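You operate a simulated robot arm through the tools that you are given. There is no shell and no other tool. Be economical: measure what you need, move in short steps, check, and stop when the job is done.

The job below is to be done with a simulated two-armed robot. You get a single attempt, and the scene is never put back.

Task
Drain the overfull teal pump into the waste cup, down to between MIN and MAX.
Fine: it is stopped and cool; shut the tap and put the cup back; leave the running pump alone, it is hot. Set down upright: waste cup.

Only the result counts: the job must be done as asked and must still hold three seconds after the hand-in. Knocking over, shifting, dropping, spilling or breaking anything else fails it.

Robot
Two 7-joint arms with fingered hands on one trunk, on a carriage that runs on a rail from [0.005, 1.742] to [0, -0.138] (x, y) and turns from -3.665 to 2.129 rad about z. Base frame: it is fixed where the carriage stands at the start and does not move with it; the origin is on the floor, on the carriage's upright axis, x ahead of it, y to its left, z up. Lengths are in m, angles in rad, forces in N, time in s.
The left shoulder is at the start at [0.07, 0.188, 0.923], the right one opposite. With the tool pointing down near the work surface each hand reaches from about 0.1 to 0.82 m from the robot's upright axis, wherever it stands, measured 20 degrees to its own side. Places, roughly: cream pump ballast knob [0.8, -0.2, 0.8]; cream pump glass [0.8, -0.1, 0.8]; cream pump inlet valve [1, -0.1, 1]; cream pump switch [0.9, -0.2, 1]; cream pump tap [0.8, -0.2, 0.7]; pump [1.1, 0, 0.8]; spot under the teal pump's spout [0.8, 0.3, 0.6]; teal pump ballast knob [0.8, 0.1, 0.8]; teal pump glass [0.8, 0.2, 0.8]; teal pump inlet valve [1, 0.3, 1]; teal pump switch [0.9, 0.1, 1]; teal pump tap [0.8, 0.2, 0.7]. Payload 4 kg a hand.
The tool frame of a hand sits at the grasp point between the pads (the TCP): z along the fingers, y along the line on which they close. The tips reach 0.026 m beyond it. The gripper opens to 0.132 m. The gripper's body begins 0.073 m behind the TCP. The gripper is a hand of 4 fingers: y runs from the thumb to the fingers, the wrist lies at [0, 0, -0.224] in the tool frame, and closing takes about 1.5 s.
Orientation is that of the tool frame in the base frame, as [roll, pitch, yaw] about the fixed x, y, z axes, in that order (R = Rz(yaw) Ry(pitch) Rx(roll)). With the fingers straight down and closing along the base's y, the tool's x points along the base's -x, its y along +y and its z along -z.

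Tools
- The arms move only by the tool jog_arm. It takes "left_commands", "right_commands" or both (then of equal length, played together; a hand with none holds still); each is a list of rows, each an object of numbers (a shift or turn left out is 0, a gripper value left out holds the last): "dx", "dy", "dz": the shift along the tool's x, y, z in m; "ax", "ay", "az": the turn, a rotation vector about the tool's x, y, z in rad; "fingers": the opening, from 0 (shut) to 1 (fully open). In form: [{"dx": .., "dy": .., "dz": .., "ax": .., "ay": .., "az": .., "fingers": ..}, ...]. A call has 1 to 10 rows; each row is the pose to reach, as a shift and turn from the pose commanded when the call began, along the tool's axes at that moment. Each row takes 0.2 s and may step no farther than 0.05 m and 0.15 rad from the row before; otherwise, or with a gripper value out of range, the whole call is refused. A pose out of reach is approached as far as the arm can. The call stops where the force on the tool passes 50 N (or 10 N more than at its start, if that is more) or the arm is blocked; 0.2 s more then pass. The fingers move at their own pace (about 0.072 m/s each) and stop on an object; they squeeze with about 29 N. The grip force told is the motor's: it shows also when the fingers shut on nothing. Time passes only in rows, and 0.2 s behind the last, so rows that repeat a pose let the fingers close. The reply holds the time, the measured pose of the TCP, the force on the tool along the base axes, the opening and the grip force, in the units named above and with some noise, with the torque about the TCP (base axes, N m) and any sound that the robot's microphone picked up.
- Cameras (640 x 400 px; columns grow to the right, rows downward): "scene" is now at [0.1406, 0.0016, 1.1596]; the picture's right is [0.02, -1.00, 0.00], its down [-0.51, -0.01, -0.86] and it looks along [0.86, 0.01, -0.51] (base axes); focal length 278 px, centre (320, 200). "left" rides on the left gripper at [-0.073, 0.006, -0.094] in its tool frame; the picture's right is [-0.08, -1.00, 0.00], its down [0.78, -0.06, -0.62] and it looks along [0.61, -0.05, 0.79] (tool axes); focal length 230 px, centre (320, 200). "right" rides on the right gripper at [0.073, 0.006, -0.094] in its tool frame; the picture's right is [-0.08, 1.00, 0.00], its down [-0.78, -0.06, -0.62] and it looks along [-0.62, -0.05, 0.79] (tool axes); focal length 230 px, centre (320, 200). There is no depth. A picture from a camera that has moved, and an enlarged one, comes with that camera's place and axes in the base frame and with its lens.
- grab_frame(camera): a new picture of that camera. No time passes.
- move_column(by): slides the trunk up (or, below 0, down) by that many m; the arms and the scene camera ride with it, the base frame stays. It gives what a move gives, with no picture.
- base_move(legs): drives the robot by 1 to 6 legs, each [ahead, left, turn to the left] in m, m and rad, along the robot's own axes; the way and the turn of a leg run together, so that a leg with both is an arc; at most 1.5 m and 3.142 rad a leg. The arms and the cameras ride along, it lands a little off, and it stops where it bumps. It keeps to its track: a leg is cut to what the track allows. It gives what a move gives.
- hand_shape(shape, hand): the hand has 4 fingers and takes this shape, open, in about a second: jaw (thumb against the fingers, like two jaws); tri (thumb and two fingers); tip (a fingertip pinch); poke (one finger out to press); point (the index stretched); flat (the hand flat); cup (the hand cupped); fist (a fist). The gripper value then closes the fingers along that shape, each until it touches; the sizes above hold for jaw. It gives what a move gives, with no picture.
- head_to(pan, tilt): turns the head with the scene camera to pan (to the left, within 1.501 rad either way) and tilt (down, from -0.506 to 1.204), counted from straight ahead of the robot. It gives what a move gives.
- enlarge(camera, box): a new picture of the part [left, top, right, bottom] of that camera's present view, enlarged. No time passes.
- finish_job(): hands the job in; it is judged then, once.

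Work in short steps. Places have to be worked out from the pictures, the camera data and where the tool is seen: move nearer, look again, correct. Check each grasp and each placing, and mend what went wrong. You have 120 turns and 100 pictures in all, those below and enlarged ones among them. Open the grippers and draw the arms clear of the work before you hand the job in, unless the task says otherwise; then end with one line.

The tools are called after "Emit:" as name(argument=value, ...) on one line, values as JSON. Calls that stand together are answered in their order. jog_arm: Moves the arms, as the interface text tells. Its arguments: {"type":"object","properties":{"left_commands":{"type":"array","items":{"type":"object","properties":{"dx":{"type":"number"},"dy":{"type":"number"},"dz":{"type":"number"},"ax":{"type":"number"},"ay":{"type":"number"},"az":{"type":"number"},"fingers":{"type":"number"}}}},"right_commands":{"type":"array","items":{"type":"object","properties":{"dx":{"type":"number"},"dy":{"type":"number"},"dz":{"type":"number"},"ax":{"type":"number"},"ay":{"type":"number"},"az":{"type":"number"},"fingers":{"type":"number"}}}}},"required":[]} The other tools are called the same way: move_column (by) slides the trunk up or down; hand_shape (shape, hand) gives the hand a shape; base_move (legs) drives the base; head_to (pan, tilt) turns the head that bears the scene camera; grab_frame (camera) takes a picture; enlarge (camera, box) takes an enlarged picture of a part of a camera's view; finish_job () hands the job in.

At the start:

```text
t: 0.0
left_tcp_pos: [0.5394, 0.2775, 0.9199]
left_ee_rot: [3.142, 0.0, 3.141]
left_contact_force: [0.1, -1.5, 1.1]
left_ft_torque: [-0.02, -0.01, -0.02]
left_gripper_width: 0.1313
left_grasp_force: 0.0
left_shape: jaw
right_tcp_pos: [0.5865, -0.2555, 0.8495]
right_ee_rot: [3.141, -0.002, -3.141]
right_contact_force: [1.0, 0.6, -0.7]
right_ft_torque: [0.01, 0.0, 0.0]
right_gripper_width: 0.1316
right_grasp_force: 0.0
right_shape: jaw
trunk travel left (down, up): [-0.4, 0.54]
robot x, y, heading: [0.0011, 0.0011, 0.002]
head pan, tilt: [0.016, 0.536]
```

scene: 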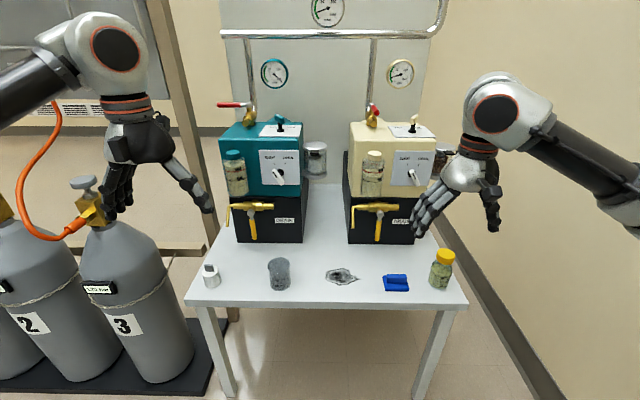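
right: 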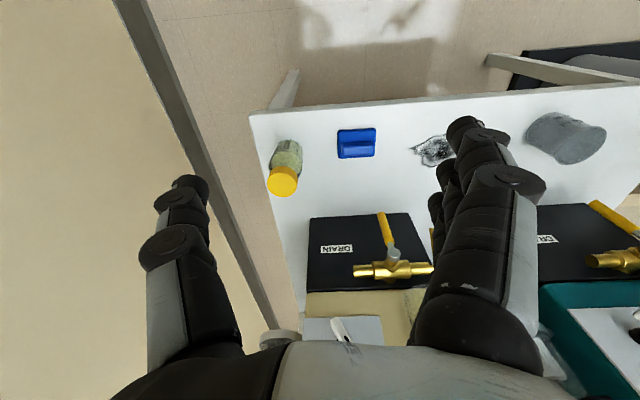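
left: 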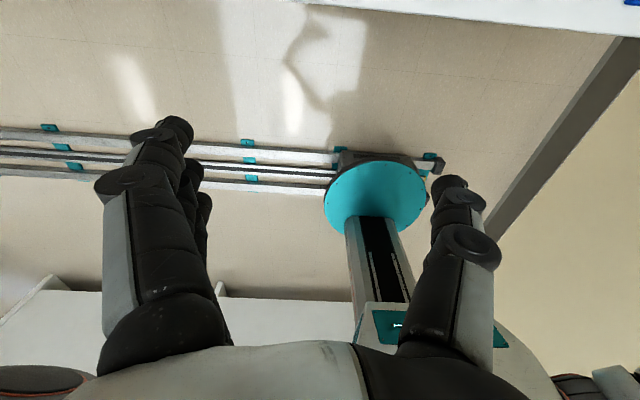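

The scene shows the teal pump on the left with its tap and a grey cup in front. I'll look closer at both.

Emit:
enlarge(camera="scene", box=[200, 110, 330, 250])

Emit:
enlarge(camera="scene", box=[190, 190, 470, 320])

```text
2.86 times, centred on (265, 180) of scene
camera zoom: at [0.1406, 0.0016, 1.1596], right [0.02, -1.0, 0.0], down [-0.51, -0.01, -0.86], along [0.86, 0.01, -0.51], focal length 795 px, centre (477, 257)
```

zoom: 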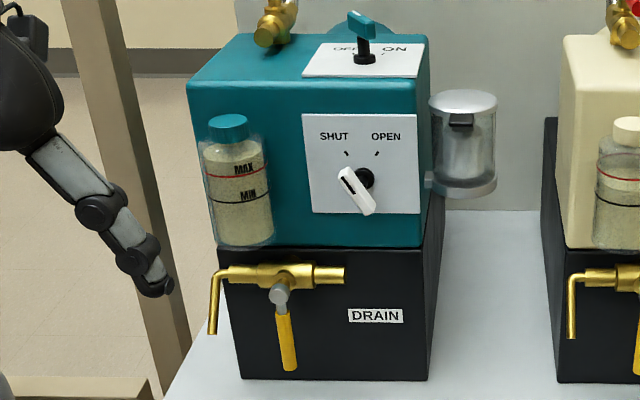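

```text
2.29 times, centred on (330, 255) of scene
camera zoom: at [0.1406, 0.0016, 1.1596], right [0.02, -1.0, 0.0], down [-0.51, -0.01, -0.86], along [0.86, 0.01, -0.51], focal length 636 px, centre (297, 74)
```

zoom: 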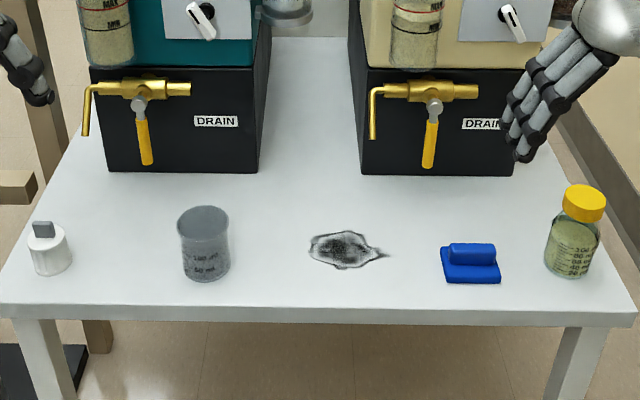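

The lever hangs straight down, so the tap is shut. I place the cup near (0.63, 0.11), the spout near (0.76, 0.265), and the table at z≈0.615. I'll tilt the left hand forward, about 30° below horizontal, for a side grasp of the cup.

Emit:
jog_arm(left_commands=[{"ay": -0.15}, {"ay": -0.3}, {"ay": -0.45}, {"ay": -0.6}, {"ay": -0.75}, {"ay": -0.9}, {"ay": -1.05}])

Emit:
grab_frame(camera="left")

Emit:
grab_frame(camera="scene")

```text
t: 1.6
left_tcp_pos: [0.5382, 0.2768, 0.9198]
left_ee_rot: [-3.14, 1.052, -3.141]
left_contact_force: [-1.4, 0.6, -0.1]
left_ft_torque: [-0.01, -0.01, -0.02]
left_gripper_width: 0.1317
left_grasp_force: 0.1
left_shape: jaw
right_tcp_pos: [0.5873, -0.2543, 0.8499]
right_ee_rot: [-3.141, -0.001, 3.141]
right_contact_force: [0.8, 0.4, 0.1]
right_ft_torque: [0.03, 0.0, -0.01]
right_gripper_width: 0.1317
right_grasp_force: 0.1
right_shape: jaw
trunk travel left (down, up): [-0.4, 0.54]
robot x, y, heading: [0.0, -0.0026, -0.002]
head pan, tilt: [0.016, 0.536]
```

```text
94 pictures are left
camera left: at [0.4944, 0.2824, 1.029], right [0.04, -1.0, 0.07], down [-0.92, -0.06, -0.38], along [0.38, -0.05, -0.92], focal length 230 px, centre (320, 200)
```

left: 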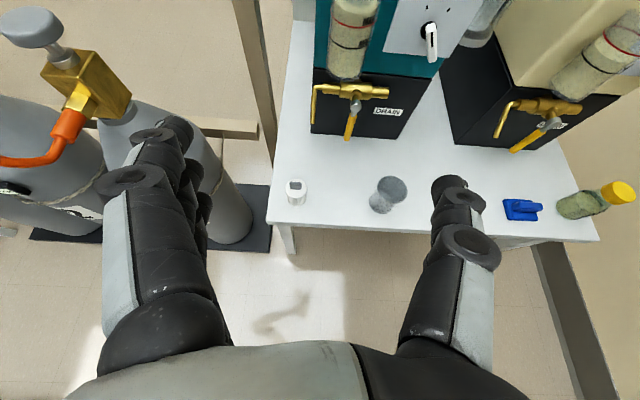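

```text
93 pictures are left
camera scene: at [0.1404, 0.0019, 1.1597], right [0.02, -1.0, 0.0], down [-0.51, -0.01, -0.86], along [0.86, 0.01, -0.51], focal length 278 px, centre (320, 200)
```

scene: 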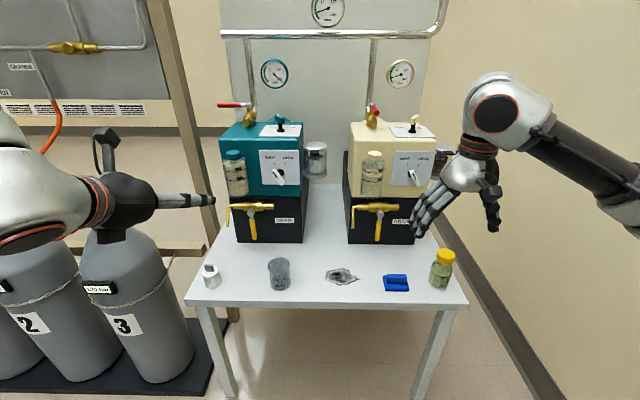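

By triangulating both cameras, the table is at z≈0.55, the cup near (0.69, 0.12), the tap pivot near (0.83, 0.21, 0.70), and the spout tip near (0.83, 0.30, 0.65). I'll move the left hand to a point in front of and above the cup and check again.

Emit:
jog_arm(left_commands=[{"dx": 0.023, "dy": -0.026, "dz": 0.018}, {"dx": 0.046, "dy": -0.052, "dz": 0.036}, {"dx": 0.07, "dy": -0.078, "dz": 0.055}, {"dx": 0.093, "dy": -0.104, "dz": 0.073}, {"dx": 0.117, "dy": -0.13, "dz": 0.092}, {"dx": 0.14, "dy": -0.156, "dz": 0.11}])

Emit:
grab_frame(camera="left")

Emit:
grab_frame(camera="scene")

```text
t: 3.0
left_tcp_pos: [0.5627, 0.1211, 0.7408]
left_ee_rot: [3.141, 1.05, -3.141]
left_contact_force: [0.4, 0.8, 0.4]
left_ft_torque: [-0.03, 0.01, 0.02]
left_gripper_width: 0.1319
left_grasp_force: 0.1
left_shape: jaw
right_tcp_pos: [0.5881, -0.2562, 0.8493]
right_ee_rot: [-3.141, 0.001, -3.141]
right_contact_force: [-0.5, 0.5, 0.7]
right_ft_torque: [-0.02, -0.03, 0.02]
right_gripper_width: 0.1318
right_grasp_force: 0.1
right_shape: jaw
trunk travel left (down, up): [-0.4, 0.54]
robot x, y, heading: [-0.0001, 0.0002, 0.005]
head pan, tilt: [0.016, 0.536]
```

```text
92 pictures are left
camera left: at [0.5187, 0.1257, 0.8507], right [0.04, -1.0, 0.07], down [-0.93, -0.06, -0.37], along [0.38, -0.05, -0.92], focal length 230 px, centre (320, 200)
```

left: 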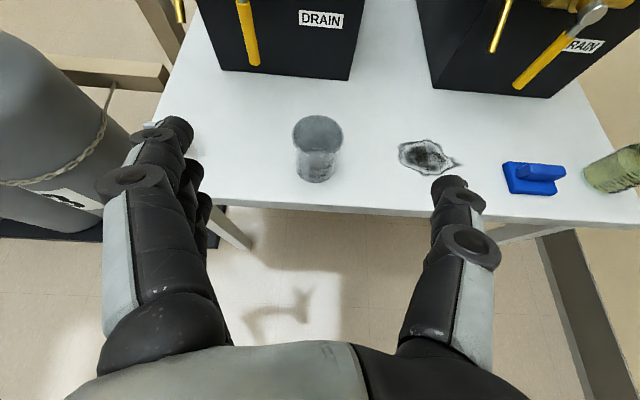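

```text
91 pictures are left
camera scene: at [0.1408, 0.0012, 1.1596], right [0.02, -1.0, 0.0], down [-0.51, -0.01, -0.86], along [0.86, 0.01, -0.51], focal length 278 px, centre (320, 200)
```

scene: 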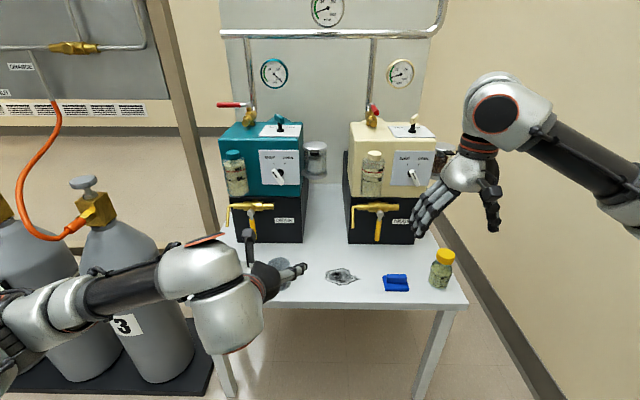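

The cup base is at (0.688, 0.117) and its rim at z≈0.64. I'll shift down first, then move in along the fingers.

Emit:
jog_arm(left_commands=[{"dx": 0.03, "dy": -0.004, "dz": 0.02}, {"dx": 0.063, "dy": -0.004, "dz": 0.05}, {"dx": 0.063, "dy": -0.004, "dz": 0.09}, {"dx": 0.063, "dy": -0.004, "dz": 0.13}, {"dx": 0.063, "dy": -0.004, "dz": 0.155}])

Emit:
grab_frame(camera="left")

```text
t: 4.2
left_tcp_pos: [0.6662, 0.1193, 0.6107]
left_ee_rot: [-3.139, 1.052, -3.141]
left_contact_force: [1.4, 0.3, -0.3]
left_ft_torque: [-0.01, -0.02, -0.02]
left_gripper_width: 0.132
left_grasp_force: 0.1
left_shape: jaw
right_tcp_pos: [0.5872, -0.2546, 0.85]
right_ee_rot: [-3.14, 0.0, 3.141]
right_contact_force: [0.4, -0.2, -0.4]
right_ft_torque: [0.04, -0.03, 0.0]
right_gripper_width: 0.1316
right_grasp_force: 0.0
right_shape: jaw
trunk travel left (down, up): [-0.4, 0.54]
robot x, y, heading: [-0.0027, 0.0006, -0.002]
head pan, tilt: [0.016, 0.536]
```

```text
90 pictures are left
camera left: at [0.6225, 0.1236, 0.7196], right [0.04, -1.0, 0.07], down [-0.93, -0.06, -0.37], along [0.38, -0.05, -0.92], focal length 230 px, centre (320, 200)
```

left: 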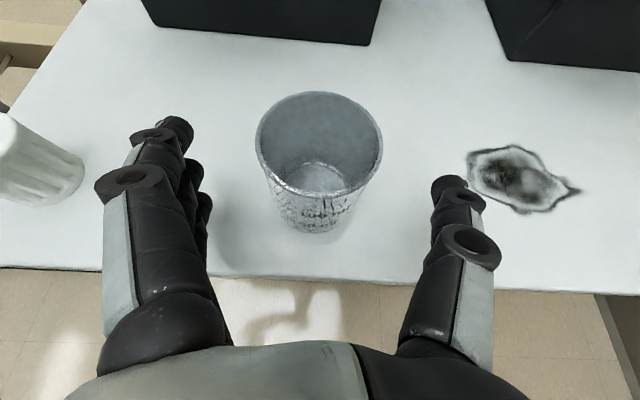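

The cup is centred between the fingers. I'll move in the last 3 cm and close.

Emit:
jog_arm(left_commands=[{"dx": 0.003, "dz": 0.015}, {"dx": 0.005, "dz": 0.028}, {"dx": 0.005, "dz": 0.028, "fingers": 0.3}, {"dx": 0.005, "dz": 0.028, "fingers": 0.3}, {"dx": 0.005, "dz": 0.028, "fingers": 0.3}, {"dx": 0.005, "dz": 0.028, "fingers": 0.3}, {"dx": 0.005, "dz": 0.028, "fingers": 0.3}])

Emit:
grab_frame(camera="left")

```text
t: 5.8
left_tcp_pos: [0.6878, 0.1186, 0.5981]
left_ee_rot: [3.138, 1.057, 3.141]
left_contact_force: [1.2, 7.7, 26.2]
left_ft_torque: [1.5, -0.23, 0.03]
left_gripper_width: 0.049
left_grasp_force: 29.6
left_shape: jaw
right_tcp_pos: [0.5835, -0.2547, 0.8521]
right_ee_rot: [3.14, 0.003, -3.141]
right_contact_force: [0.0, -1.0, 0.3]
right_ft_torque: [-0.01, -0.02, -0.02]
right_gripper_width: 0.1319
right_grasp_force: 0.1
right_shape: jaw
trunk travel left (down, up): [-0.4, 0.54]
robot x, y, heading: [-0.0032, 0.0012, 0.004]
head pan, tilt: [0.016, 0.536]
```

```text
89 pictures are left
camera left: at [0.6427, 0.1233, 0.7053], right [0.04, -1.0, 0.07], down [-0.92, -0.06, -0.38], along [0.38, -0.05, -0.92], focal length 230 px, centre (320, 200)
```

left: 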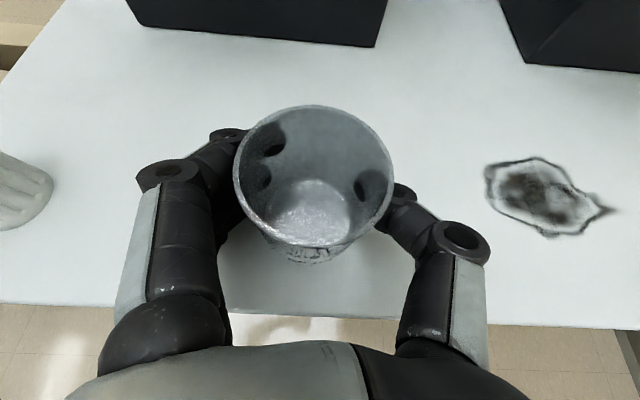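

The grip holds at 0.049 m and 29 N. I'll remember the grasp pose (0.688, 0.119, 0.598) for putting the cup back, and lift slightly.

Emit:
jog_arm(left_commands=[{"dx": -0.013, "dz": -0.0075}, {"dx": -0.026, "dz": -0.015}, {"dx": -0.026, "dz": -0.015}])

Emit:
grab_frame(camera="left")

Emit:
grab_frame(camera="scene")

```text
t: 6.6
left_tcp_pos: [0.6886, 0.1162, 0.622]
left_ee_rot: [-3.141, 1.049, -3.141]
left_contact_force: [0.4, -0.4, -0.8]
left_ft_torque: [-0.03, 0.02, -0.01]
left_gripper_width: 0.046
left_grasp_force: 29.1
left_shape: jaw
right_tcp_pos: [0.5878, -0.2553, 0.8498]
right_ee_rot: [3.141, 0.001, -3.14]
right_contact_force: [0.6, 0.2, -0.5]
right_ft_torque: [0.0, -0.02, -0.04]
right_gripper_width: 0.1317
right_grasp_force: 0.2
right_shape: jaw
trunk travel left (down, up): [-0.4, 0.54]
robot x, y, heading: [-0.0021, -0.0013, 0.0]
head pan, tilt: [0.016, 0.536]
```

```text
88 pictures are left
camera left: at [0.6439, 0.1222, 0.7319], right [0.04, -1.0, 0.07], down [-0.93, -0.06, -0.37], along [0.38, -0.05, -0.93], focal length 230 px, centre (320, 200)
```

left: 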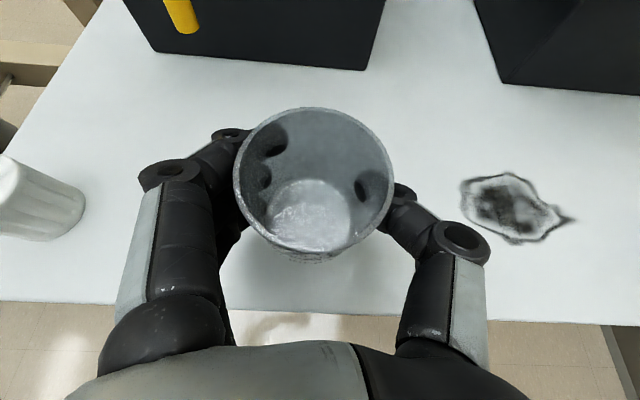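

```text
87 pictures are left
camera scene: at [0.1406, 0.0015, 1.1595], right [0.02, -1.0, 0.0], down [-0.51, -0.01, -0.86], along [0.86, 0.01, -0.51], focal length 278 px, centre (320, 200)
```

scene: 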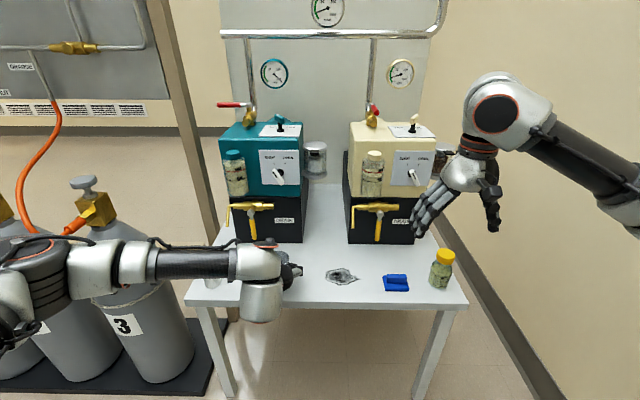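

The cup is held. A white bottle stands in the corridor in front of the spout, so before I plan the carry I need a closer look at the hand's shape and at the spout area.

Emit:
enlarge(camera="scene", box=[180, 190, 320, 320])

Emit:
enlarge(camera="left", box=[0, 0, 320, 250])

Emit:
grab_frame(camera="right")

```text
3.08 times, centred on (250, 255) of scene
camera zoom: at [0.1406, 0.0015, 1.1595], right [0.02, -1.0, 0.0], down [-0.51, -0.01, -0.86], along [0.86, 0.01, -0.51], focal length 856 px, centre (535, 31)
```

zoom: 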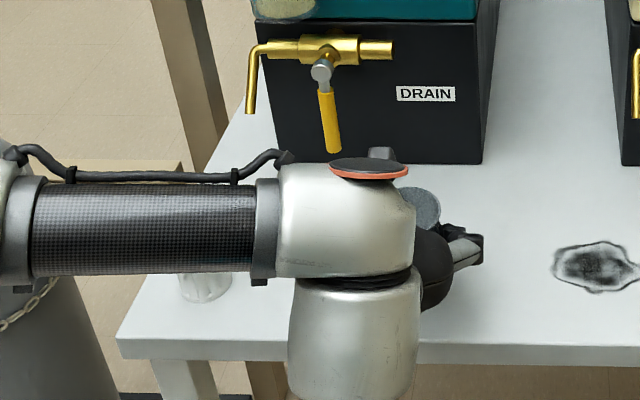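

```text
1.60 times, centred on (160, 125) of left
camera zoom: at [0.6439, 0.1222, 0.7319], right [0.04, -1.0, 0.07], down [-0.93, -0.06, -0.37], along [0.38, -0.05, -0.93], focal length 368 px, centre (576, 320)
```

zoom: 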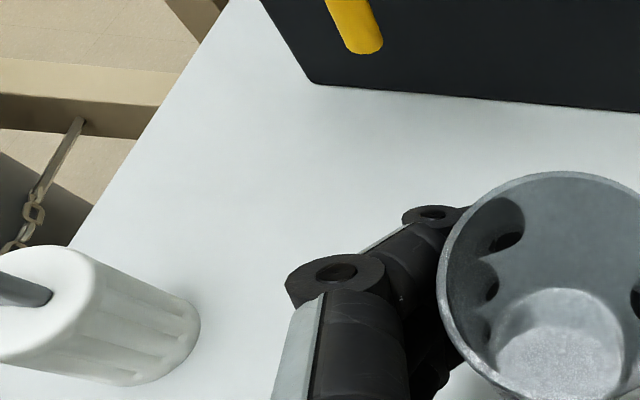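

```text
84 pictures are left
camera right: at [0.5143, -0.2507, 0.9427], right [0.08, 1.0, 0.0], down [0.78, -0.06, 0.62], along [0.62, -0.05, -0.79], focal length 230 px, centre (320, 200)
```

right: 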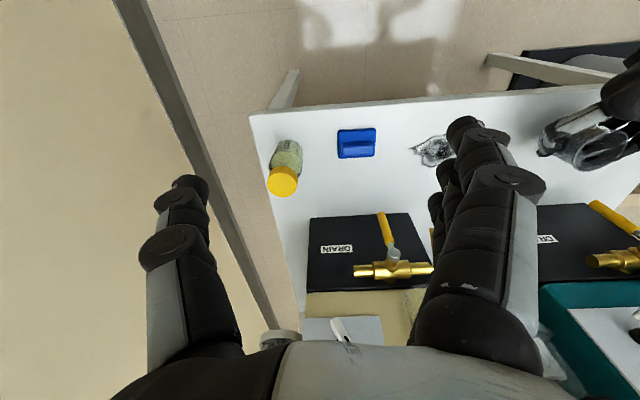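

I now place the spout tip near (0.80, 0.285, 0.67), the pump box front at x=0.877, and the bottle at (0.695, 0.313) with its top at about 0.625. A steeper hand would clear the bottle, so I'll set the cup back on its spot, release it, and regrasp pitched about 45°.

Emit:
jog_arm(left_commands=[{"dx": 0.013, "dz": 0.0075}, {"dx": 0.023, "dz": 0.0135}, {"dx": 0.023, "dz": 0.0135}, {"dx": 0.023, "dz": 0.0135, "fingers": 1}, {"dx": 0.023, "dz": 0.0135, "fingers": 1}, {"dx": 0.023, "dz": 0.0135, "fingers": 1}, {"dx": 0.023, "dz": 0.0135, "fingers": 1}, {"dx": 0.023, "dz": -0.03}, {"dx": 0.023, "dz": -0.07}, {"dx": 0.0, "dz": -0.11}])

Emit:
grab_frame(camera="left")

```text
t: 8.8
left_tcp_pos: [0.5931, 0.1176, 0.6797]
left_ee_rot: [3.14, 1.05, -3.141]
left_contact_force: [-0.1, -1.0, -0.4]
left_ft_torque: [0.02, 0.04, 0.03]
left_gripper_width: 0.1319
left_grasp_force: 0.0
left_shape: jaw
right_tcp_pos: [0.5872, -0.2545, 0.8505]
right_ee_rot: [-3.141, 0.003, -3.141]
right_contact_force: [-0.9, -0.3, -0.3]
right_ft_torque: [-0.04, 0.0, -0.01]
right_gripper_width: 0.132
right_grasp_force: 0.1
right_shape: jaw
trunk travel left (down, up): [-0.4, 0.54]
robot x, y, heading: [0.0009, -0.0024, -0.006]
head pan, tilt: [0.016, 0.536]
```

```text
83 pictures are left
camera left: at [0.5492, 0.1233, 0.7886], right [0.04, -1.0, 0.07], down [-0.93, -0.06, -0.37], along [0.38, -0.05, -0.93], focal length 230 px, centre (320, 200)
```

left: 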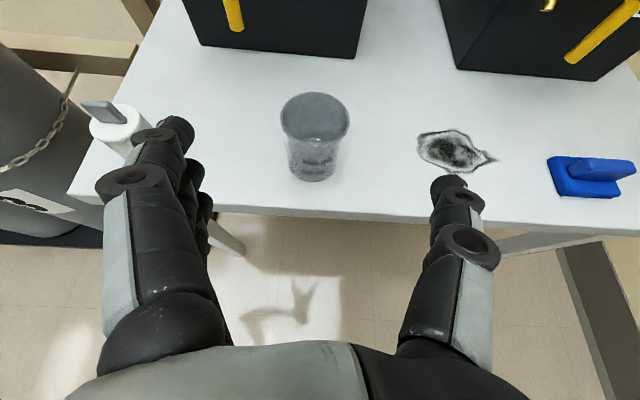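

The cup is back at (0.69, 0.122). I'll pitch the hand to 45°.

Emit:
jog_arm(left_commands=[{"ay": 0.13}, {"ay": 0.265}])

Emit:
jog_arm(left_commands=[{"ax": 0.106, "az": 0.106, "dx": -0.011, "dy": 0.012, "dz": 0.01}, {"ax": 0.212, "az": 0.212, "dx": -0.023, "dy": 0.025, "dz": 0.019}])

Emit:
grab_frame(camera="left")

```text
t: 9.4
left_tcp_pos: [0.5938, 0.1166, 0.6782]
left_ee_rot: [3.142, 0.784, 3.141]
left_contact_force: [0.7, 0.4, 0.1]
left_ft_torque: [-0.01, 0.02, 0.02]
left_gripper_width: 0.1318
left_grasp_force: 0.1
left_shape: jaw
right_tcp_pos: [0.5875, -0.2558, 0.8491]
right_ee_rot: [3.141, 0.001, 3.141]
right_contact_force: [-0.4, 0.3, 0.2]
right_ft_torque: [-0.04, 0.01, -0.04]
right_gripper_width: 0.1321
right_grasp_force: 0.0
right_shape: jaw
trunk travel left (down, up): [-0.4, 0.54]
robot x, y, heading: [-0.0021, 0.0019, 0.0]
head pan, tilt: [0.016, 0.536]
```

```text
t: 10.0
left_tcp_pos: [0.6231, 0.1415, 0.6815]
left_ee_rot: [-3.14, 0.786, 2.84]
left_contact_force: [-0.6, -0.3, -0.4]
left_ft_torque: [0.01, 0.0, 0.0]
left_gripper_width: 0.1321
left_grasp_force: 0.0
left_shape: jaw
right_tcp_pos: [0.5868, -0.2556, 0.8509]
right_ee_rot: [-3.141, -0.001, -3.139]
right_contact_force: [-0.5, 0.8, -0.4]
right_ft_torque: [0.03, 0.02, -0.01]
right_gripper_width: 0.1318
right_grasp_force: 0.1
right_shape: jaw
trunk travel left (down, up): [-0.4, 0.54]
robot x, y, heading: [-0.0028, 0.0026, 0.001]
head pan, tilt: [0.016, 0.536]
```

```text
82 pictures are left
camera left: at [0.611, 0.1505, 0.7986], right [-0.24, -0.97, 0.06], down [-0.96, 0.24, -0.12], along [0.1, -0.08, -0.99], focal length 230 px, centre (320, 200)
```

left: 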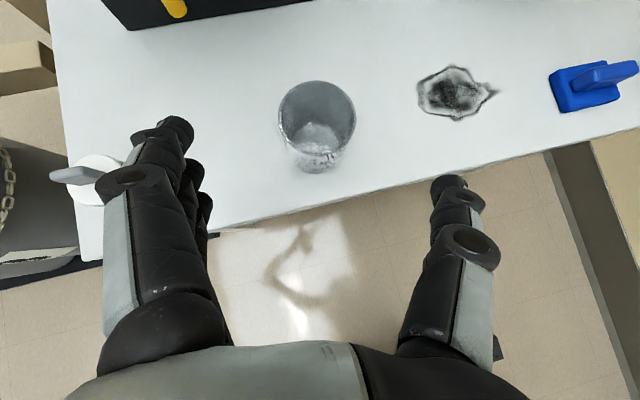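

The orientation is right. I'll advance 10 cm along the fingers and close on the cup.

Emit:
jog_arm(left_commands=[{"dz": 0.04}, {"dz": 0.08}, {"dz": 0.1}, {"dz": 0.1, "fingers": 0.3}, {"dz": 0.1, "fingers": 0.3}, {"dz": 0.1, "fingers": 0.3}, {"dz": 0.1, "fingers": 0.3}, {"dz": 0.1, "fingers": 0.3}])

Emit:
grab_frame(camera="left")

```text
t: 11.8
left_tcp_pos: [0.6907, 0.1198, 0.6109]
left_ee_rot: [-3.141, 0.785, 2.841]
left_contact_force: [-0.4, 0.3, 1.1]
left_ft_torque: [0.02, 0.03, 0.01]
left_gripper_width: 0.0447
left_grasp_force: 29.4
left_shape: jaw
right_tcp_pos: [0.5871, -0.2552, 0.8491]
right_ee_rot: [-3.141, 0.0, -3.142]
right_contact_force: [-0.2, 0.0, -0.3]
right_ft_torque: [-0.02, -0.03, 0.0]
right_gripper_width: 0.1317
right_grasp_force: 0.0
right_shape: jaw
trunk travel left (down, up): [-0.4, 0.54]
robot x, y, heading: [-0.0006, 0.0035, -0.003]
head pan, tilt: [0.016, 0.536]
```

```text
81 pictures are left
camera left: at [0.679, 0.1292, 0.7276], right [-0.24, -0.97, 0.06], down [-0.96, 0.23, -0.12], along [0.1, -0.08, -0.99], focal length 230 px, centre (320, 200)
```

left: 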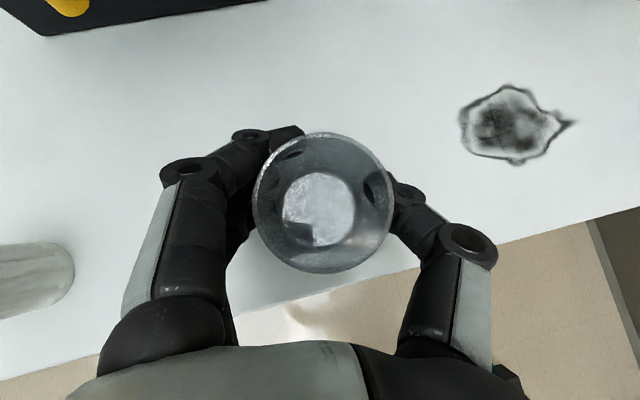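

The cup is gripped at TCP (0.691, 0.120, 0.611), which I'll use for the return. I'll lift 4 cm and shift toward the spout, short of it, to look.

Emit:
jog_arm(left_commands=[{"dx": -0.014, "dz": -0.014}, {"dx": -0.028, "dz": -0.028}, {"dx": -0.031, "dy": 0.036, "dz": -0.025}, {"dx": -0.034, "dy": 0.072, "dz": -0.022}, {"dx": -0.038, "dy": 0.109, "dz": -0.019}])

Emit:
grab_frame(camera="left")

Emit:
grab_frame(camera="scene")

```text
t: 13.0
left_tcp_pos: [0.7373, 0.2215, 0.6525]
left_ee_rot: [-3.14, 0.786, 2.843]
left_contact_force: [0.2, 0.6, -1.1]
left_ft_torque: [0.04, 0.01, -0.01]
left_gripper_width: 0.0441
left_grasp_force: 29.1
left_shape: jaw
right_tcp_pos: [0.586, -0.2547, 0.8503]
right_ee_rot: [-3.14, 0.001, -3.141]
right_contact_force: [-0.5, 0.1, 1.0]
right_ft_torque: [-0.06, 0.02, -0.01]
right_gripper_width: 0.1317
right_grasp_force: 0.0
right_shape: jaw
trunk travel left (down, up): [-0.4, 0.54]
robot x, y, heading: [-0.0006, -0.0012, -0.001]
head pan, tilt: [0.016, 0.536]
```

```text
80 pictures are left
camera left: at [0.7259, 0.2311, 0.7684], right [-0.24, -0.97, 0.06], down [-0.96, 0.23, -0.12], along [0.1, -0.08, -0.99], focal length 230 px, centre (320, 200)
```

left: 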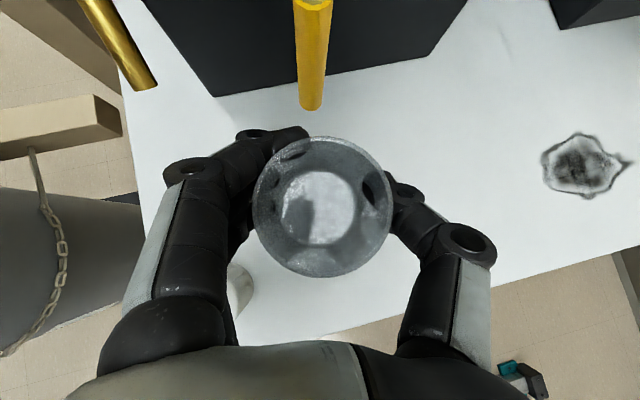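

```text
79 pictures are left
camera scene: at [0.1406, 0.0021, 1.1596], right [0.02, -1.0, 0.0], down [-0.51, -0.01, -0.86], along [0.86, 0.01, -0.51], focal length 278 px, centre (320, 200)
```

scene: 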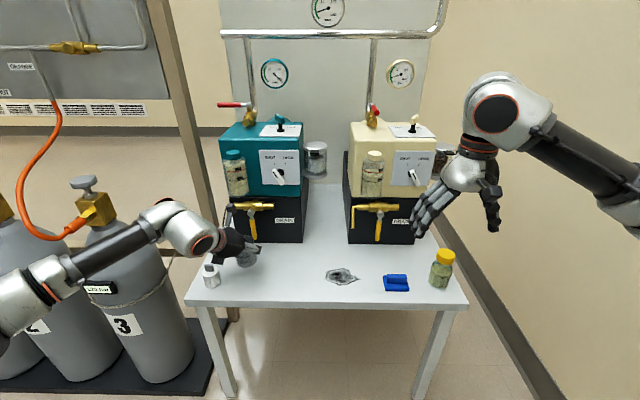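

The spout tip comes out at (0.797, 0.284, 0.677) and the lever end near (0.793, 0.211, 0.637). I'll carry the cup via (0.75, 0.265) to just under the spout, with the rim about 3 cm below the tip.

Emit:
jog_arm(left_commands=[{"dx": 0.006, "dy": 0.023, "dz": 0.006}, {"dx": 0.0123, "dy": 0.0454, "dz": 0.0117}, {"dx": 0.005, "dy": 0.056, "dz": 0.023}, {"dx": -0.002, "dy": 0.067, "dz": 0.034}, {"dx": -0.0081, "dy": 0.0771, "dz": 0.0449}])

Emit:
grab_frame(camera="left")

Emit:
enlarge(camera="scene", box=[180, 180, 320, 310])

```text
t: 14.2
left_tcp_pos: [0.7941, 0.2831, 0.6263]
left_ee_rot: [-3.141, 0.784, 2.841]
left_contact_force: [0.7, 0.0, 0.2]
left_ft_torque: [-0.03, 0.0, -0.02]
left_gripper_width: 0.0436
left_grasp_force: 28.8
left_shape: jaw
right_tcp_pos: [0.5873, -0.2559, 0.8498]
right_ee_rot: [3.141, 0.002, -3.141]
right_contact_force: [0.3, -0.5, 1.2]
right_ft_torque: [0.01, 0.0, -0.01]
right_gripper_width: 0.1317
right_grasp_force: 0.0
right_shape: jaw
trunk travel left (down, up): [-0.4, 0.54]
robot x, y, heading: [0.0036, -0.0033, 0.001]
head pan, tilt: [0.016, 0.536]
```

```text
78 pictures are left
camera left: at [0.7826, 0.2924, 0.7424], right [-0.24, -0.97, 0.05], down [-0.96, 0.23, -0.12], along [0.1, -0.08, -0.99], focal length 230 px, centre (320, 200)
```

left: 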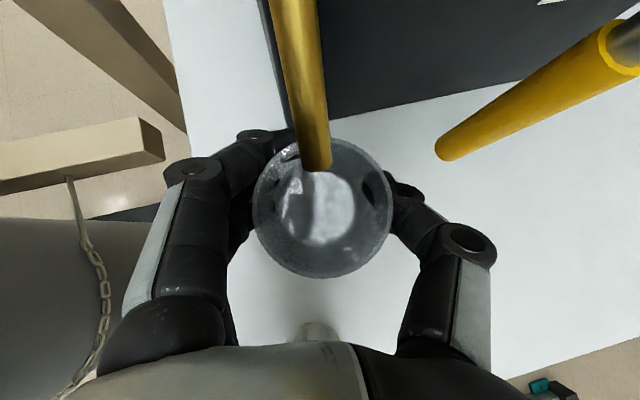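

```text
3.08 times, centred on (250, 245) of scene
camera zoom: at [0.1408, 0.0015, 1.1596], right [0.02, -1.0, 0.0], down [-0.51, -0.01, -0.86], along [0.86, 0.01, -0.51], focal length 856 px, centre (535, 62)
```

zoom: 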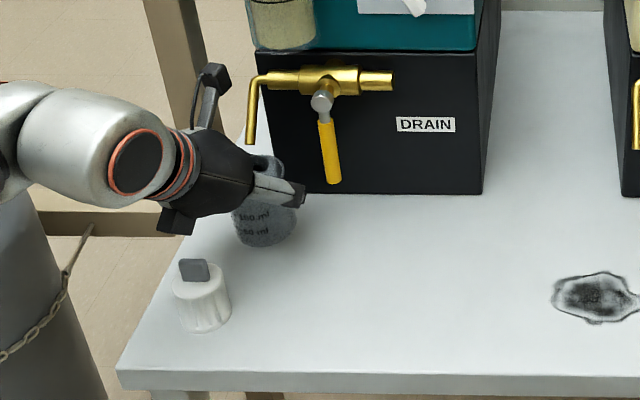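

The spout tip sits over the cup opening, and the wrist camera just clears the pipe. I'll lower straight down onto the table.

Emit:
jog_arm(left_commands=[{"dx": 0.005, "dz": 0.005}, {"dx": 0.0103, "dz": 0.0103}, {"dx": 0.0103, "dz": 0.0103}])

Emit:
grab_frame(camera="left")

```text
t: 15.0
left_tcp_pos: [0.7938, 0.2825, 0.6122]
left_ee_rot: [-3.14, 0.787, 2.841]
left_contact_force: [1.3, 0.4, 4.9]
left_ft_torque: [0.07, 0.08, -0.03]
left_gripper_width: 0.0438
left_grasp_force: 29.1
left_shape: jaw
right_tcp_pos: [0.5875, -0.2557, 0.8507]
right_ee_rot: [-3.141, 0.003, -3.141]
right_contact_force: [-0.2, 0.7, -0.9]
right_ft_torque: [0.02, 0.02, 0.02]
right_gripper_width: 0.1317
right_grasp_force: 0.1
right_shape: jaw
trunk travel left (down, up): [-0.4, 0.54]
robot x, y, heading: [0.0015, 0.0033, 0.003]
head pan, tilt: [0.016, 0.536]
```

```text
76 pictures are left
camera left: at [0.7823, 0.2921, 0.7285], right [-0.24, -0.97, 0.05], down [-0.96, 0.23, -0.12], along [0.1, -0.08, -0.99], focal length 230 px, centre (320, 200)
```

left: 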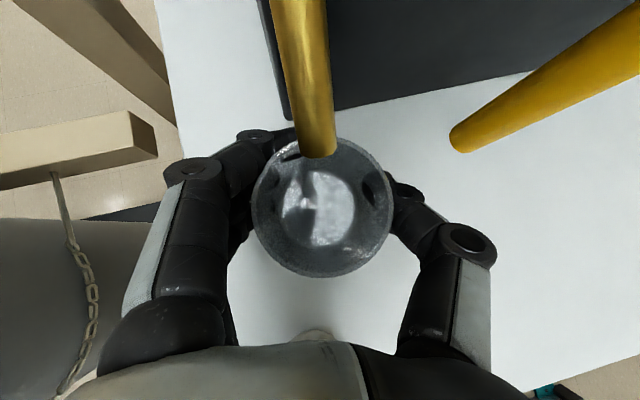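

The cup is on the table with 5 N of contact, under the spout. I'll open partway and back out along the hand axis.

Emit:
jog_arm(left_commands=[{"fingers": 0.64}, {"fingers": 0.64}, {"fingers": 0.64}, {"fingers": 0.64}, {"dz": -0.02}, {"dz": -0.04}, {"dz": -0.08}, {"dz": -0.12}, {"dz": -0.15}])

Emit:
grab_frame(camera="left")

Emit:
enlarge(camera="scene", box=[180, 180, 320, 310])

```text
t: 17.0
left_tcp_pos: [0.6908, 0.3144, 0.7177]
left_ee_rot: [-3.14, 0.785, 2.842]
left_contact_force: [0.4, 0.7, -0.1]
left_ft_torque: [-0.02, -0.01, 0.0]
left_gripper_width: 0.0841
left_grasp_force: 0.0
left_shape: jaw
right_tcp_pos: [0.5862, -0.2549, 0.8504]
right_ee_rot: [-3.141, 0.002, -3.142]
right_contact_force: [-0.1, 0.5, 0.1]
right_ft_torque: [0.01, -0.03, 0.02]
right_gripper_width: 0.1318
right_grasp_force: 0.0
right_shape: jaw
trunk travel left (down, up): [-0.4, 0.54]
robot x, y, heading: [0.0013, -0.0003, 0.002]
head pan, tilt: [0.016, 0.536]
```

```text
75 pictures are left
camera left: at [0.6789, 0.3228, 0.8347], right [-0.24, -0.97, 0.06], down [-0.96, 0.23, -0.12], along [0.1, -0.08, -0.99], focal length 230 px, centre (320, 200)
```

left: 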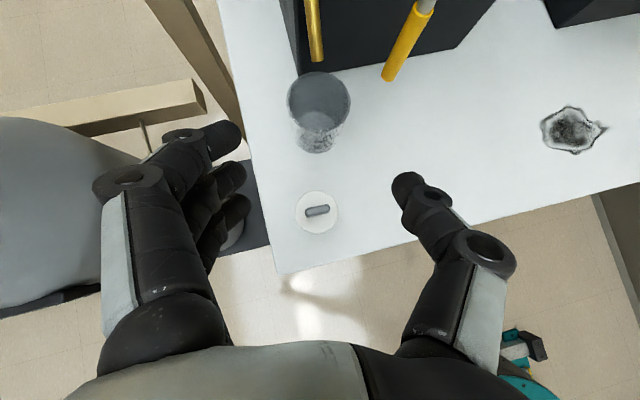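

```text
3.08 times, centred on (250, 245) of scene
camera zoom: at [0.1401, 0.0016, 1.1597], right [0.02, -1.0, 0.0], down [-0.51, -0.01, -0.86], along [0.86, 0.01, -0.51], focal length 856 px, centre (535, 62)
```

zoom: 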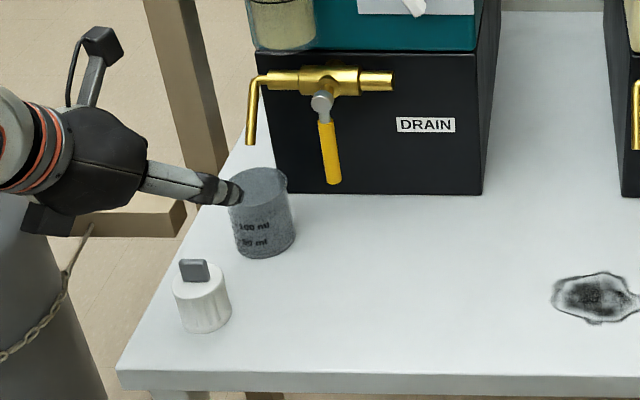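

The cup stands at (0.787, 0.283) under the spout. I'll move to the lever side, straighten the yaw, and flatten the hand's pitch to about 15°.

Emit:
jog_arm(left_commands=[{"ax": -0.106, "az": -0.106, "dx": -0.01, "dy": -0.047, "dz": -0.011}, {"ax": -0.212, "az": -0.212, "dx": -0.02, "dy": -0.09, "dz": -0.023}])

Emit:
jog_arm(left_commands=[{"ay": -0.13}, {"ay": -0.26}, {"ay": -0.39}, {"ay": -0.52}])

Emit:
hand_shape(hand="left", shape="poke")

Emit:
grab_frame(camera="left")

Emit:
grab_frame(camera="scene")

```text
t: 17.6
left_tcp_pos: [0.6652, 0.23, 0.7464]
left_ee_rot: [3.14, 0.786, -3.141]
left_contact_force: [0.8, -0.2, -0.5]
left_ft_torque: [0.06, 0.02, -0.02]
left_gripper_width: 0.0843
left_grasp_force: 0.1
left_shape: jaw
right_tcp_pos: [0.5874, -0.2566, 0.8505]
right_ee_rot: [-3.141, -0.001, 3.141]
right_contact_force: [-0.5, 0.2, 0.0]
right_ft_torque: [0.01, -0.01, -0.01]
right_gripper_width: 0.1318
right_grasp_force: 0.2
right_shape: jaw
trunk travel left (down, up): [-0.4, 0.54]
robot x, y, heading: [0.0022, 0.0027, 0.0]
head pan, tilt: [0.016, 0.536]
```

```text
t: 18.6
left_tcp_pos: [0.6642, 0.2311, 0.7453]
left_ee_rot: [-3.141, 1.176, -3.14]
left_contact_force: [-0.5, -0.4, 0.6]
left_ft_torque: [0.01, -0.02, 0.03]
left_gripper_width: 0.0844
left_grasp_force: 0.1
left_shape: jaw
left hand out of reach, approached as far as the arm can: row 4
right_tcp_pos: [0.5875, -0.256, 0.8496]
right_ee_rot: [3.142, 0.0, 3.141]
right_contact_force: [0.3, 0.8, 0.1]
right_ft_torque: [0.03, 0.02, 0.01]
right_gripper_width: 0.132
right_grasp_force: 0.1
right_shape: jaw
trunk travel left (down, up): [-0.4, 0.54]
robot x, y, heading: [-0.0009, 0.0014, 0.001]
head pan, tilt: [0.016, 0.536]
```

```text
t: 19.5
left_tcp_pos: [0.6648, 0.2298, 0.7465]
left_ee_rot: [-3.141, 1.174, 3.141]
left_contact_force: [0.4, 1.4, 0.2]
left_ft_torque: [0.01, -0.01, 0.01]
left_gripper_width: 0.0002
left_grasp_force: 0.1
left_shape: poke
right_tcp_pos: [0.5868, -0.2552, 0.8495]
right_ee_rot: [-3.141, -0.001, -3.142]
right_contact_force: [-0.4, -0.6, 0.1]
right_ft_torque: [-0.03, -0.01, -0.01]
right_gripper_width: 0.1318
right_grasp_force: 0.0
right_shape: jaw
trunk travel left (down, up): [-0.4, 0.54]
robot x, y, heading: [-0.0008, -0.0007, -0.002]
head pan, tilt: [0.016, 0.536]
```

```text
73 pictures are left
camera left: at [0.6074, 0.2357, 0.8489], right [0.03, -1.0, 0.07], down [-0.87, -0.06, -0.49], along [0.49, -0.05, -0.87], focal length 230 px, centre (320, 200)
```

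left: 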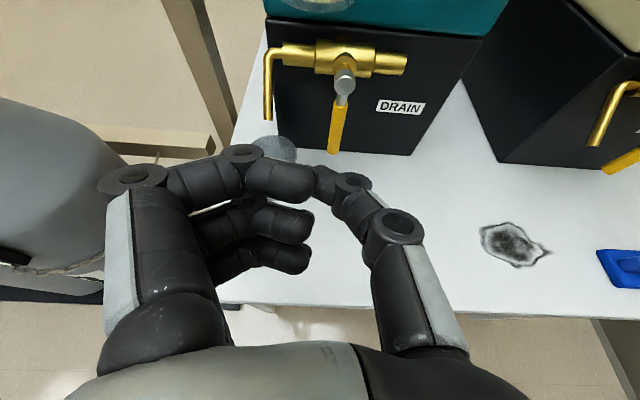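

```text
72 pictures are left
camera scene: at [0.1406, 0.0016, 1.1596], right [0.02, -1.0, 0.0], down [-0.51, -0.01, -0.86], along [0.86, 0.01, -0.51], focal length 278 px, centre (320, 200)
```

scene: 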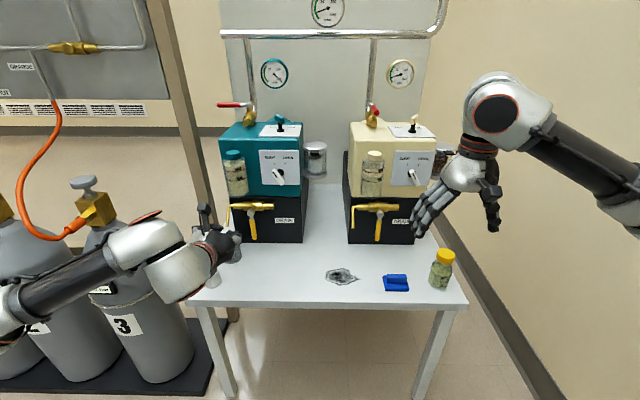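

The "poke" shape curls the index, so I'll try "point", which stretches it.

Emit:
hand_shape(hand="left", shape="point")

Emit:
grab_frame(camera="left")

```text
t: 20.4
left_tcp_pos: [0.6639, 0.2302, 0.7463]
left_ee_rot: [-3.141, 1.174, -3.141]
left_contact_force: [0.0, 0.8, -0.1]
left_ft_torque: [0.01, 0.03, -0.01]
left_gripper_width: 0.1261
left_grasp_force: 0.0
left_shape: point
right_tcp_pos: [0.5863, -0.2556, 0.8502]
right_ee_rot: [-3.142, -0.001, 3.141]
right_contact_force: [-0.5, -0.1, 0.6]
right_ft_torque: [0.03, 0.02, 0.01]
right_gripper_width: 0.1319
right_grasp_force: 0.1
right_shape: jaw
trunk travel left (down, up): [-0.4, 0.54]
robot x, y, heading: [-0.0016, 0.0004, -0.003]
head pan, tilt: [0.016, 0.536]
```

```text
71 pictures are left
camera left: at [0.6074, 0.2357, 0.8489], right [0.03, -1.0, 0.07], down [-0.87, -0.06, -0.49], along [0.49, -0.05, -0.87], focal length 230 px, centre (320, 200)
```

left: 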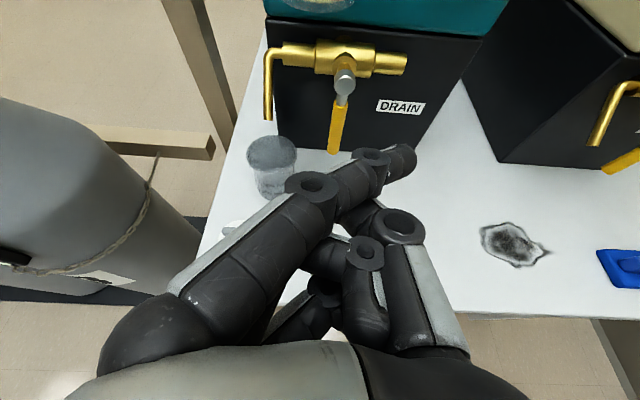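

The pointing index slants off-axis, so I'll try "tip" (a fingertip pinch), which suits the lever better.

Emit:
hand_shape(hand="left", shape="tip")

Emit:
grab_frame(camera="left")

```text
t: 21.3
left_tcp_pos: [0.6645, 0.2317, 0.7463]
left_ee_rot: [-3.142, 1.174, 3.141]
left_contact_force: [0.6, -0.2, 0.8]
left_ft_torque: [-0.04, 0.01, 0.02]
left_gripper_width: 0.1316
left_grasp_force: 0.0
left_shape: tip
right_tcp_pos: [0.5869, -0.255, 0.8507]
right_ee_rot: [-3.141, 0.001, -3.141]
right_contact_force: [-0.4, 0.2, 0.5]
right_ft_torque: [0.01, 0.01, 0.02]
right_gripper_width: 0.1319
right_grasp_force: 0.0
right_shape: jaw
trunk travel left (down, up): [-0.4, 0.54]
robot x, y, heading: [0.0033, -0.0016, -0.0]
head pan, tilt: [0.016, 0.536]
```

```text
70 pictures are left
camera left: at [0.6074, 0.2357, 0.8489], right [0.03, -1.0, 0.07], down [-0.87, -0.06, -0.49], along [0.49, -0.05, -0.87], focal length 230 px, centre (320, 200)
```

left: 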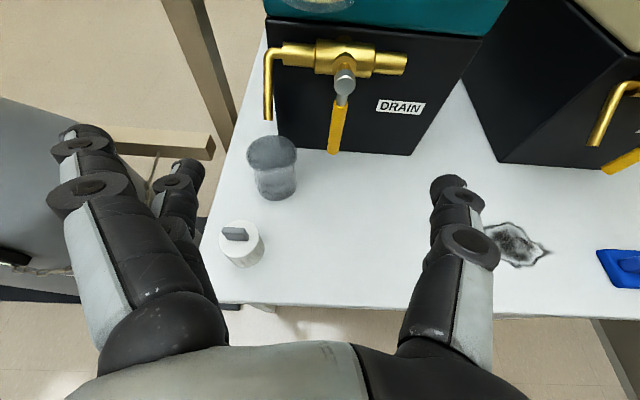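

I'll close the "tip" shape partway, in free space, to see where the pinch sits.

Emit:
jog_arm(left_commands=[{"fingers": 0.25}, {"fingers": 0.25}, {"fingers": 0.25}, {"fingers": 0.25}, {"fingers": 0.25}])

Emit:
grab_frame(camera="left")

```text
t: 22.5
left_tcp_pos: [0.6648, 0.231, 0.7472]
left_ee_rot: [3.142, 1.173, 3.141]
left_contact_force: [-0.7, 0.0, -0.2]
left_ft_torque: [-0.02, 0.03, 0.02]
left_gripper_width: 0.0335
left_grasp_force: 0.1
left_shape: tip
right_tcp_pos: [0.587, -0.2549, 0.8501]
right_ee_rot: [-3.141, 0.0, -3.141]
right_contact_force: [0.4, -0.9, -0.4]
right_ft_torque: [0.02, -0.01, 0.0]
right_gripper_width: 0.1318
right_grasp_force: 0.0
right_shape: jaw
trunk travel left (down, up): [-0.4, 0.54]
robot x, y, heading: [-0.0, 0.0014, -0.001]
head pan, tilt: [0.016, 0.536]
```

```text
69 pictures are left
camera left: at [0.6074, 0.2357, 0.8489], right [0.03, -1.0, 0.07], down [-0.87, -0.06, -0.49], along [0.49, -0.05, -0.87], focal length 230 px, centre (320, 200)
```

left: 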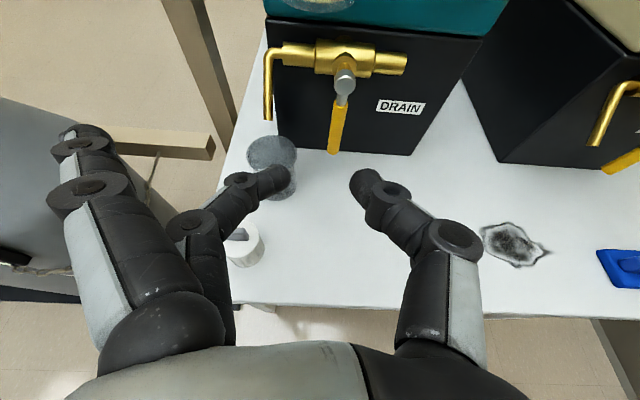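

"Poke" makes a slim closed beak at the TCP, so I'll use it to push the lever. I'll also yaw the hand left so the knuckles stay away from the cup and spout.

Emit:
hand_shape(hand="left", shape="poke")

Emit:
jog_arm(left_commands=[{"ay": 0.13}])

Emit:
jog_arm(left_commands=[{"ax": -0.123, "az": -0.051, "dy": -0.01}, {"ax": -0.246, "az": -0.103, "dy": -0.025}, {"ax": -0.369, "az": -0.154, "dy": -0.04}])

Emit:
grab_frame(camera="left")

```text
t: 23.4
left_tcp_pos: [0.6656, 0.2302, 0.7468]
left_ee_rot: [3.141, 1.176, -3.14]
left_contact_force: [-0.1, -0.4, 0.8]
left_ft_torque: [-0.01, -0.02, -0.01]
left_gripper_width: 0.0
left_grasp_force: 0.1
left_shape: poke
right_tcp_pos: [0.5868, -0.255, 0.8501]
right_ee_rot: [3.141, -0.002, -3.141]
right_contact_force: [0.0, 1.0, -0.5]
right_ft_torque: [-0.01, -0.02, 0.01]
right_gripper_width: 0.1318
right_grasp_force: 0.1
right_shape: jaw
trunk travel left (down, up): [-0.4, 0.54]
robot x, y, heading: [0.0008, -0.0002, -0.003]
head pan, tilt: [0.016, 0.536]
```

```text
t: 23.8
left_tcp_pos: [0.6643, 0.2301, 0.7464]
left_ee_rot: [-3.141, 1.044, 3.141]
left_contact_force: [-0.5, 0.2, 0.8]
left_ft_torque: [0.0, 0.04, -0.01]
left_gripper_width: 0.0
left_grasp_force: 0.1
left_shape: poke
right_tcp_pos: [0.5869, -0.2562, 0.8508]
right_ee_rot: [-3.141, -0.002, -3.141]
right_contact_force: [0.5, 0.0, -0.4]
right_ft_torque: [-0.02, 0.01, -0.03]
right_gripper_width: 0.1319
right_grasp_force: 0.2
right_shape: jaw
trunk travel left (down, up): [-0.4, 0.54]
robot x, y, heading: [0.0034, 0.0004, -0.001]
head pan, tilt: [0.016, 0.536]
```

```text
t: 24.6
left_tcp_pos: [0.6642, 0.1872, 0.7463]
left_ee_rot: [3.037, 1.057, -2.834]
left_contact_force: [-0.2, 0.0, -0.4]
left_ft_torque: [-0.01, -0.01, 0.04]
left_gripper_width: 0.0
left_grasp_force: 0.1
left_shape: poke
right_tcp_pos: [0.5868, -0.2556, 0.8501]
right_ee_rot: [3.141, -0.001, -3.141]
right_contact_force: [-0.4, 0.6, 0.1]
right_ft_torque: [0.0, 0.01, 0.0]
right_gripper_width: 0.1318
right_grasp_force: 0.1
right_shape: jaw
trunk travel left (down, up): [-0.4, 0.54]
robot x, y, heading: [0.0034, -0.0003, -0.0]
head pan, tilt: [0.016, 0.536]
```

```text
68 pictures are left
camera left: at [0.6231, 0.1704, 0.8553], right [0.42, -0.91, 0.02], down [-0.83, -0.4, -0.38], along [0.35, 0.15, -0.92], focal length 230 px, centre (320, 200)
```

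left: 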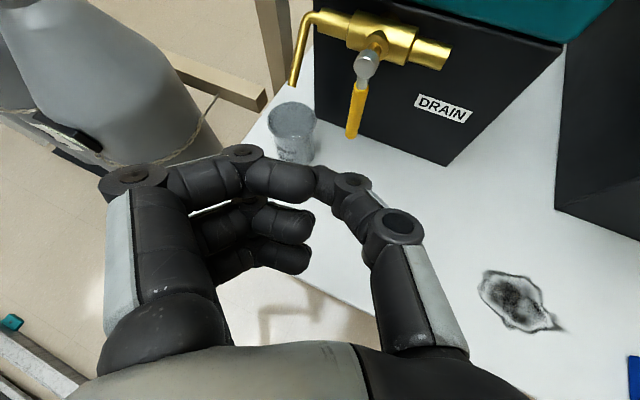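

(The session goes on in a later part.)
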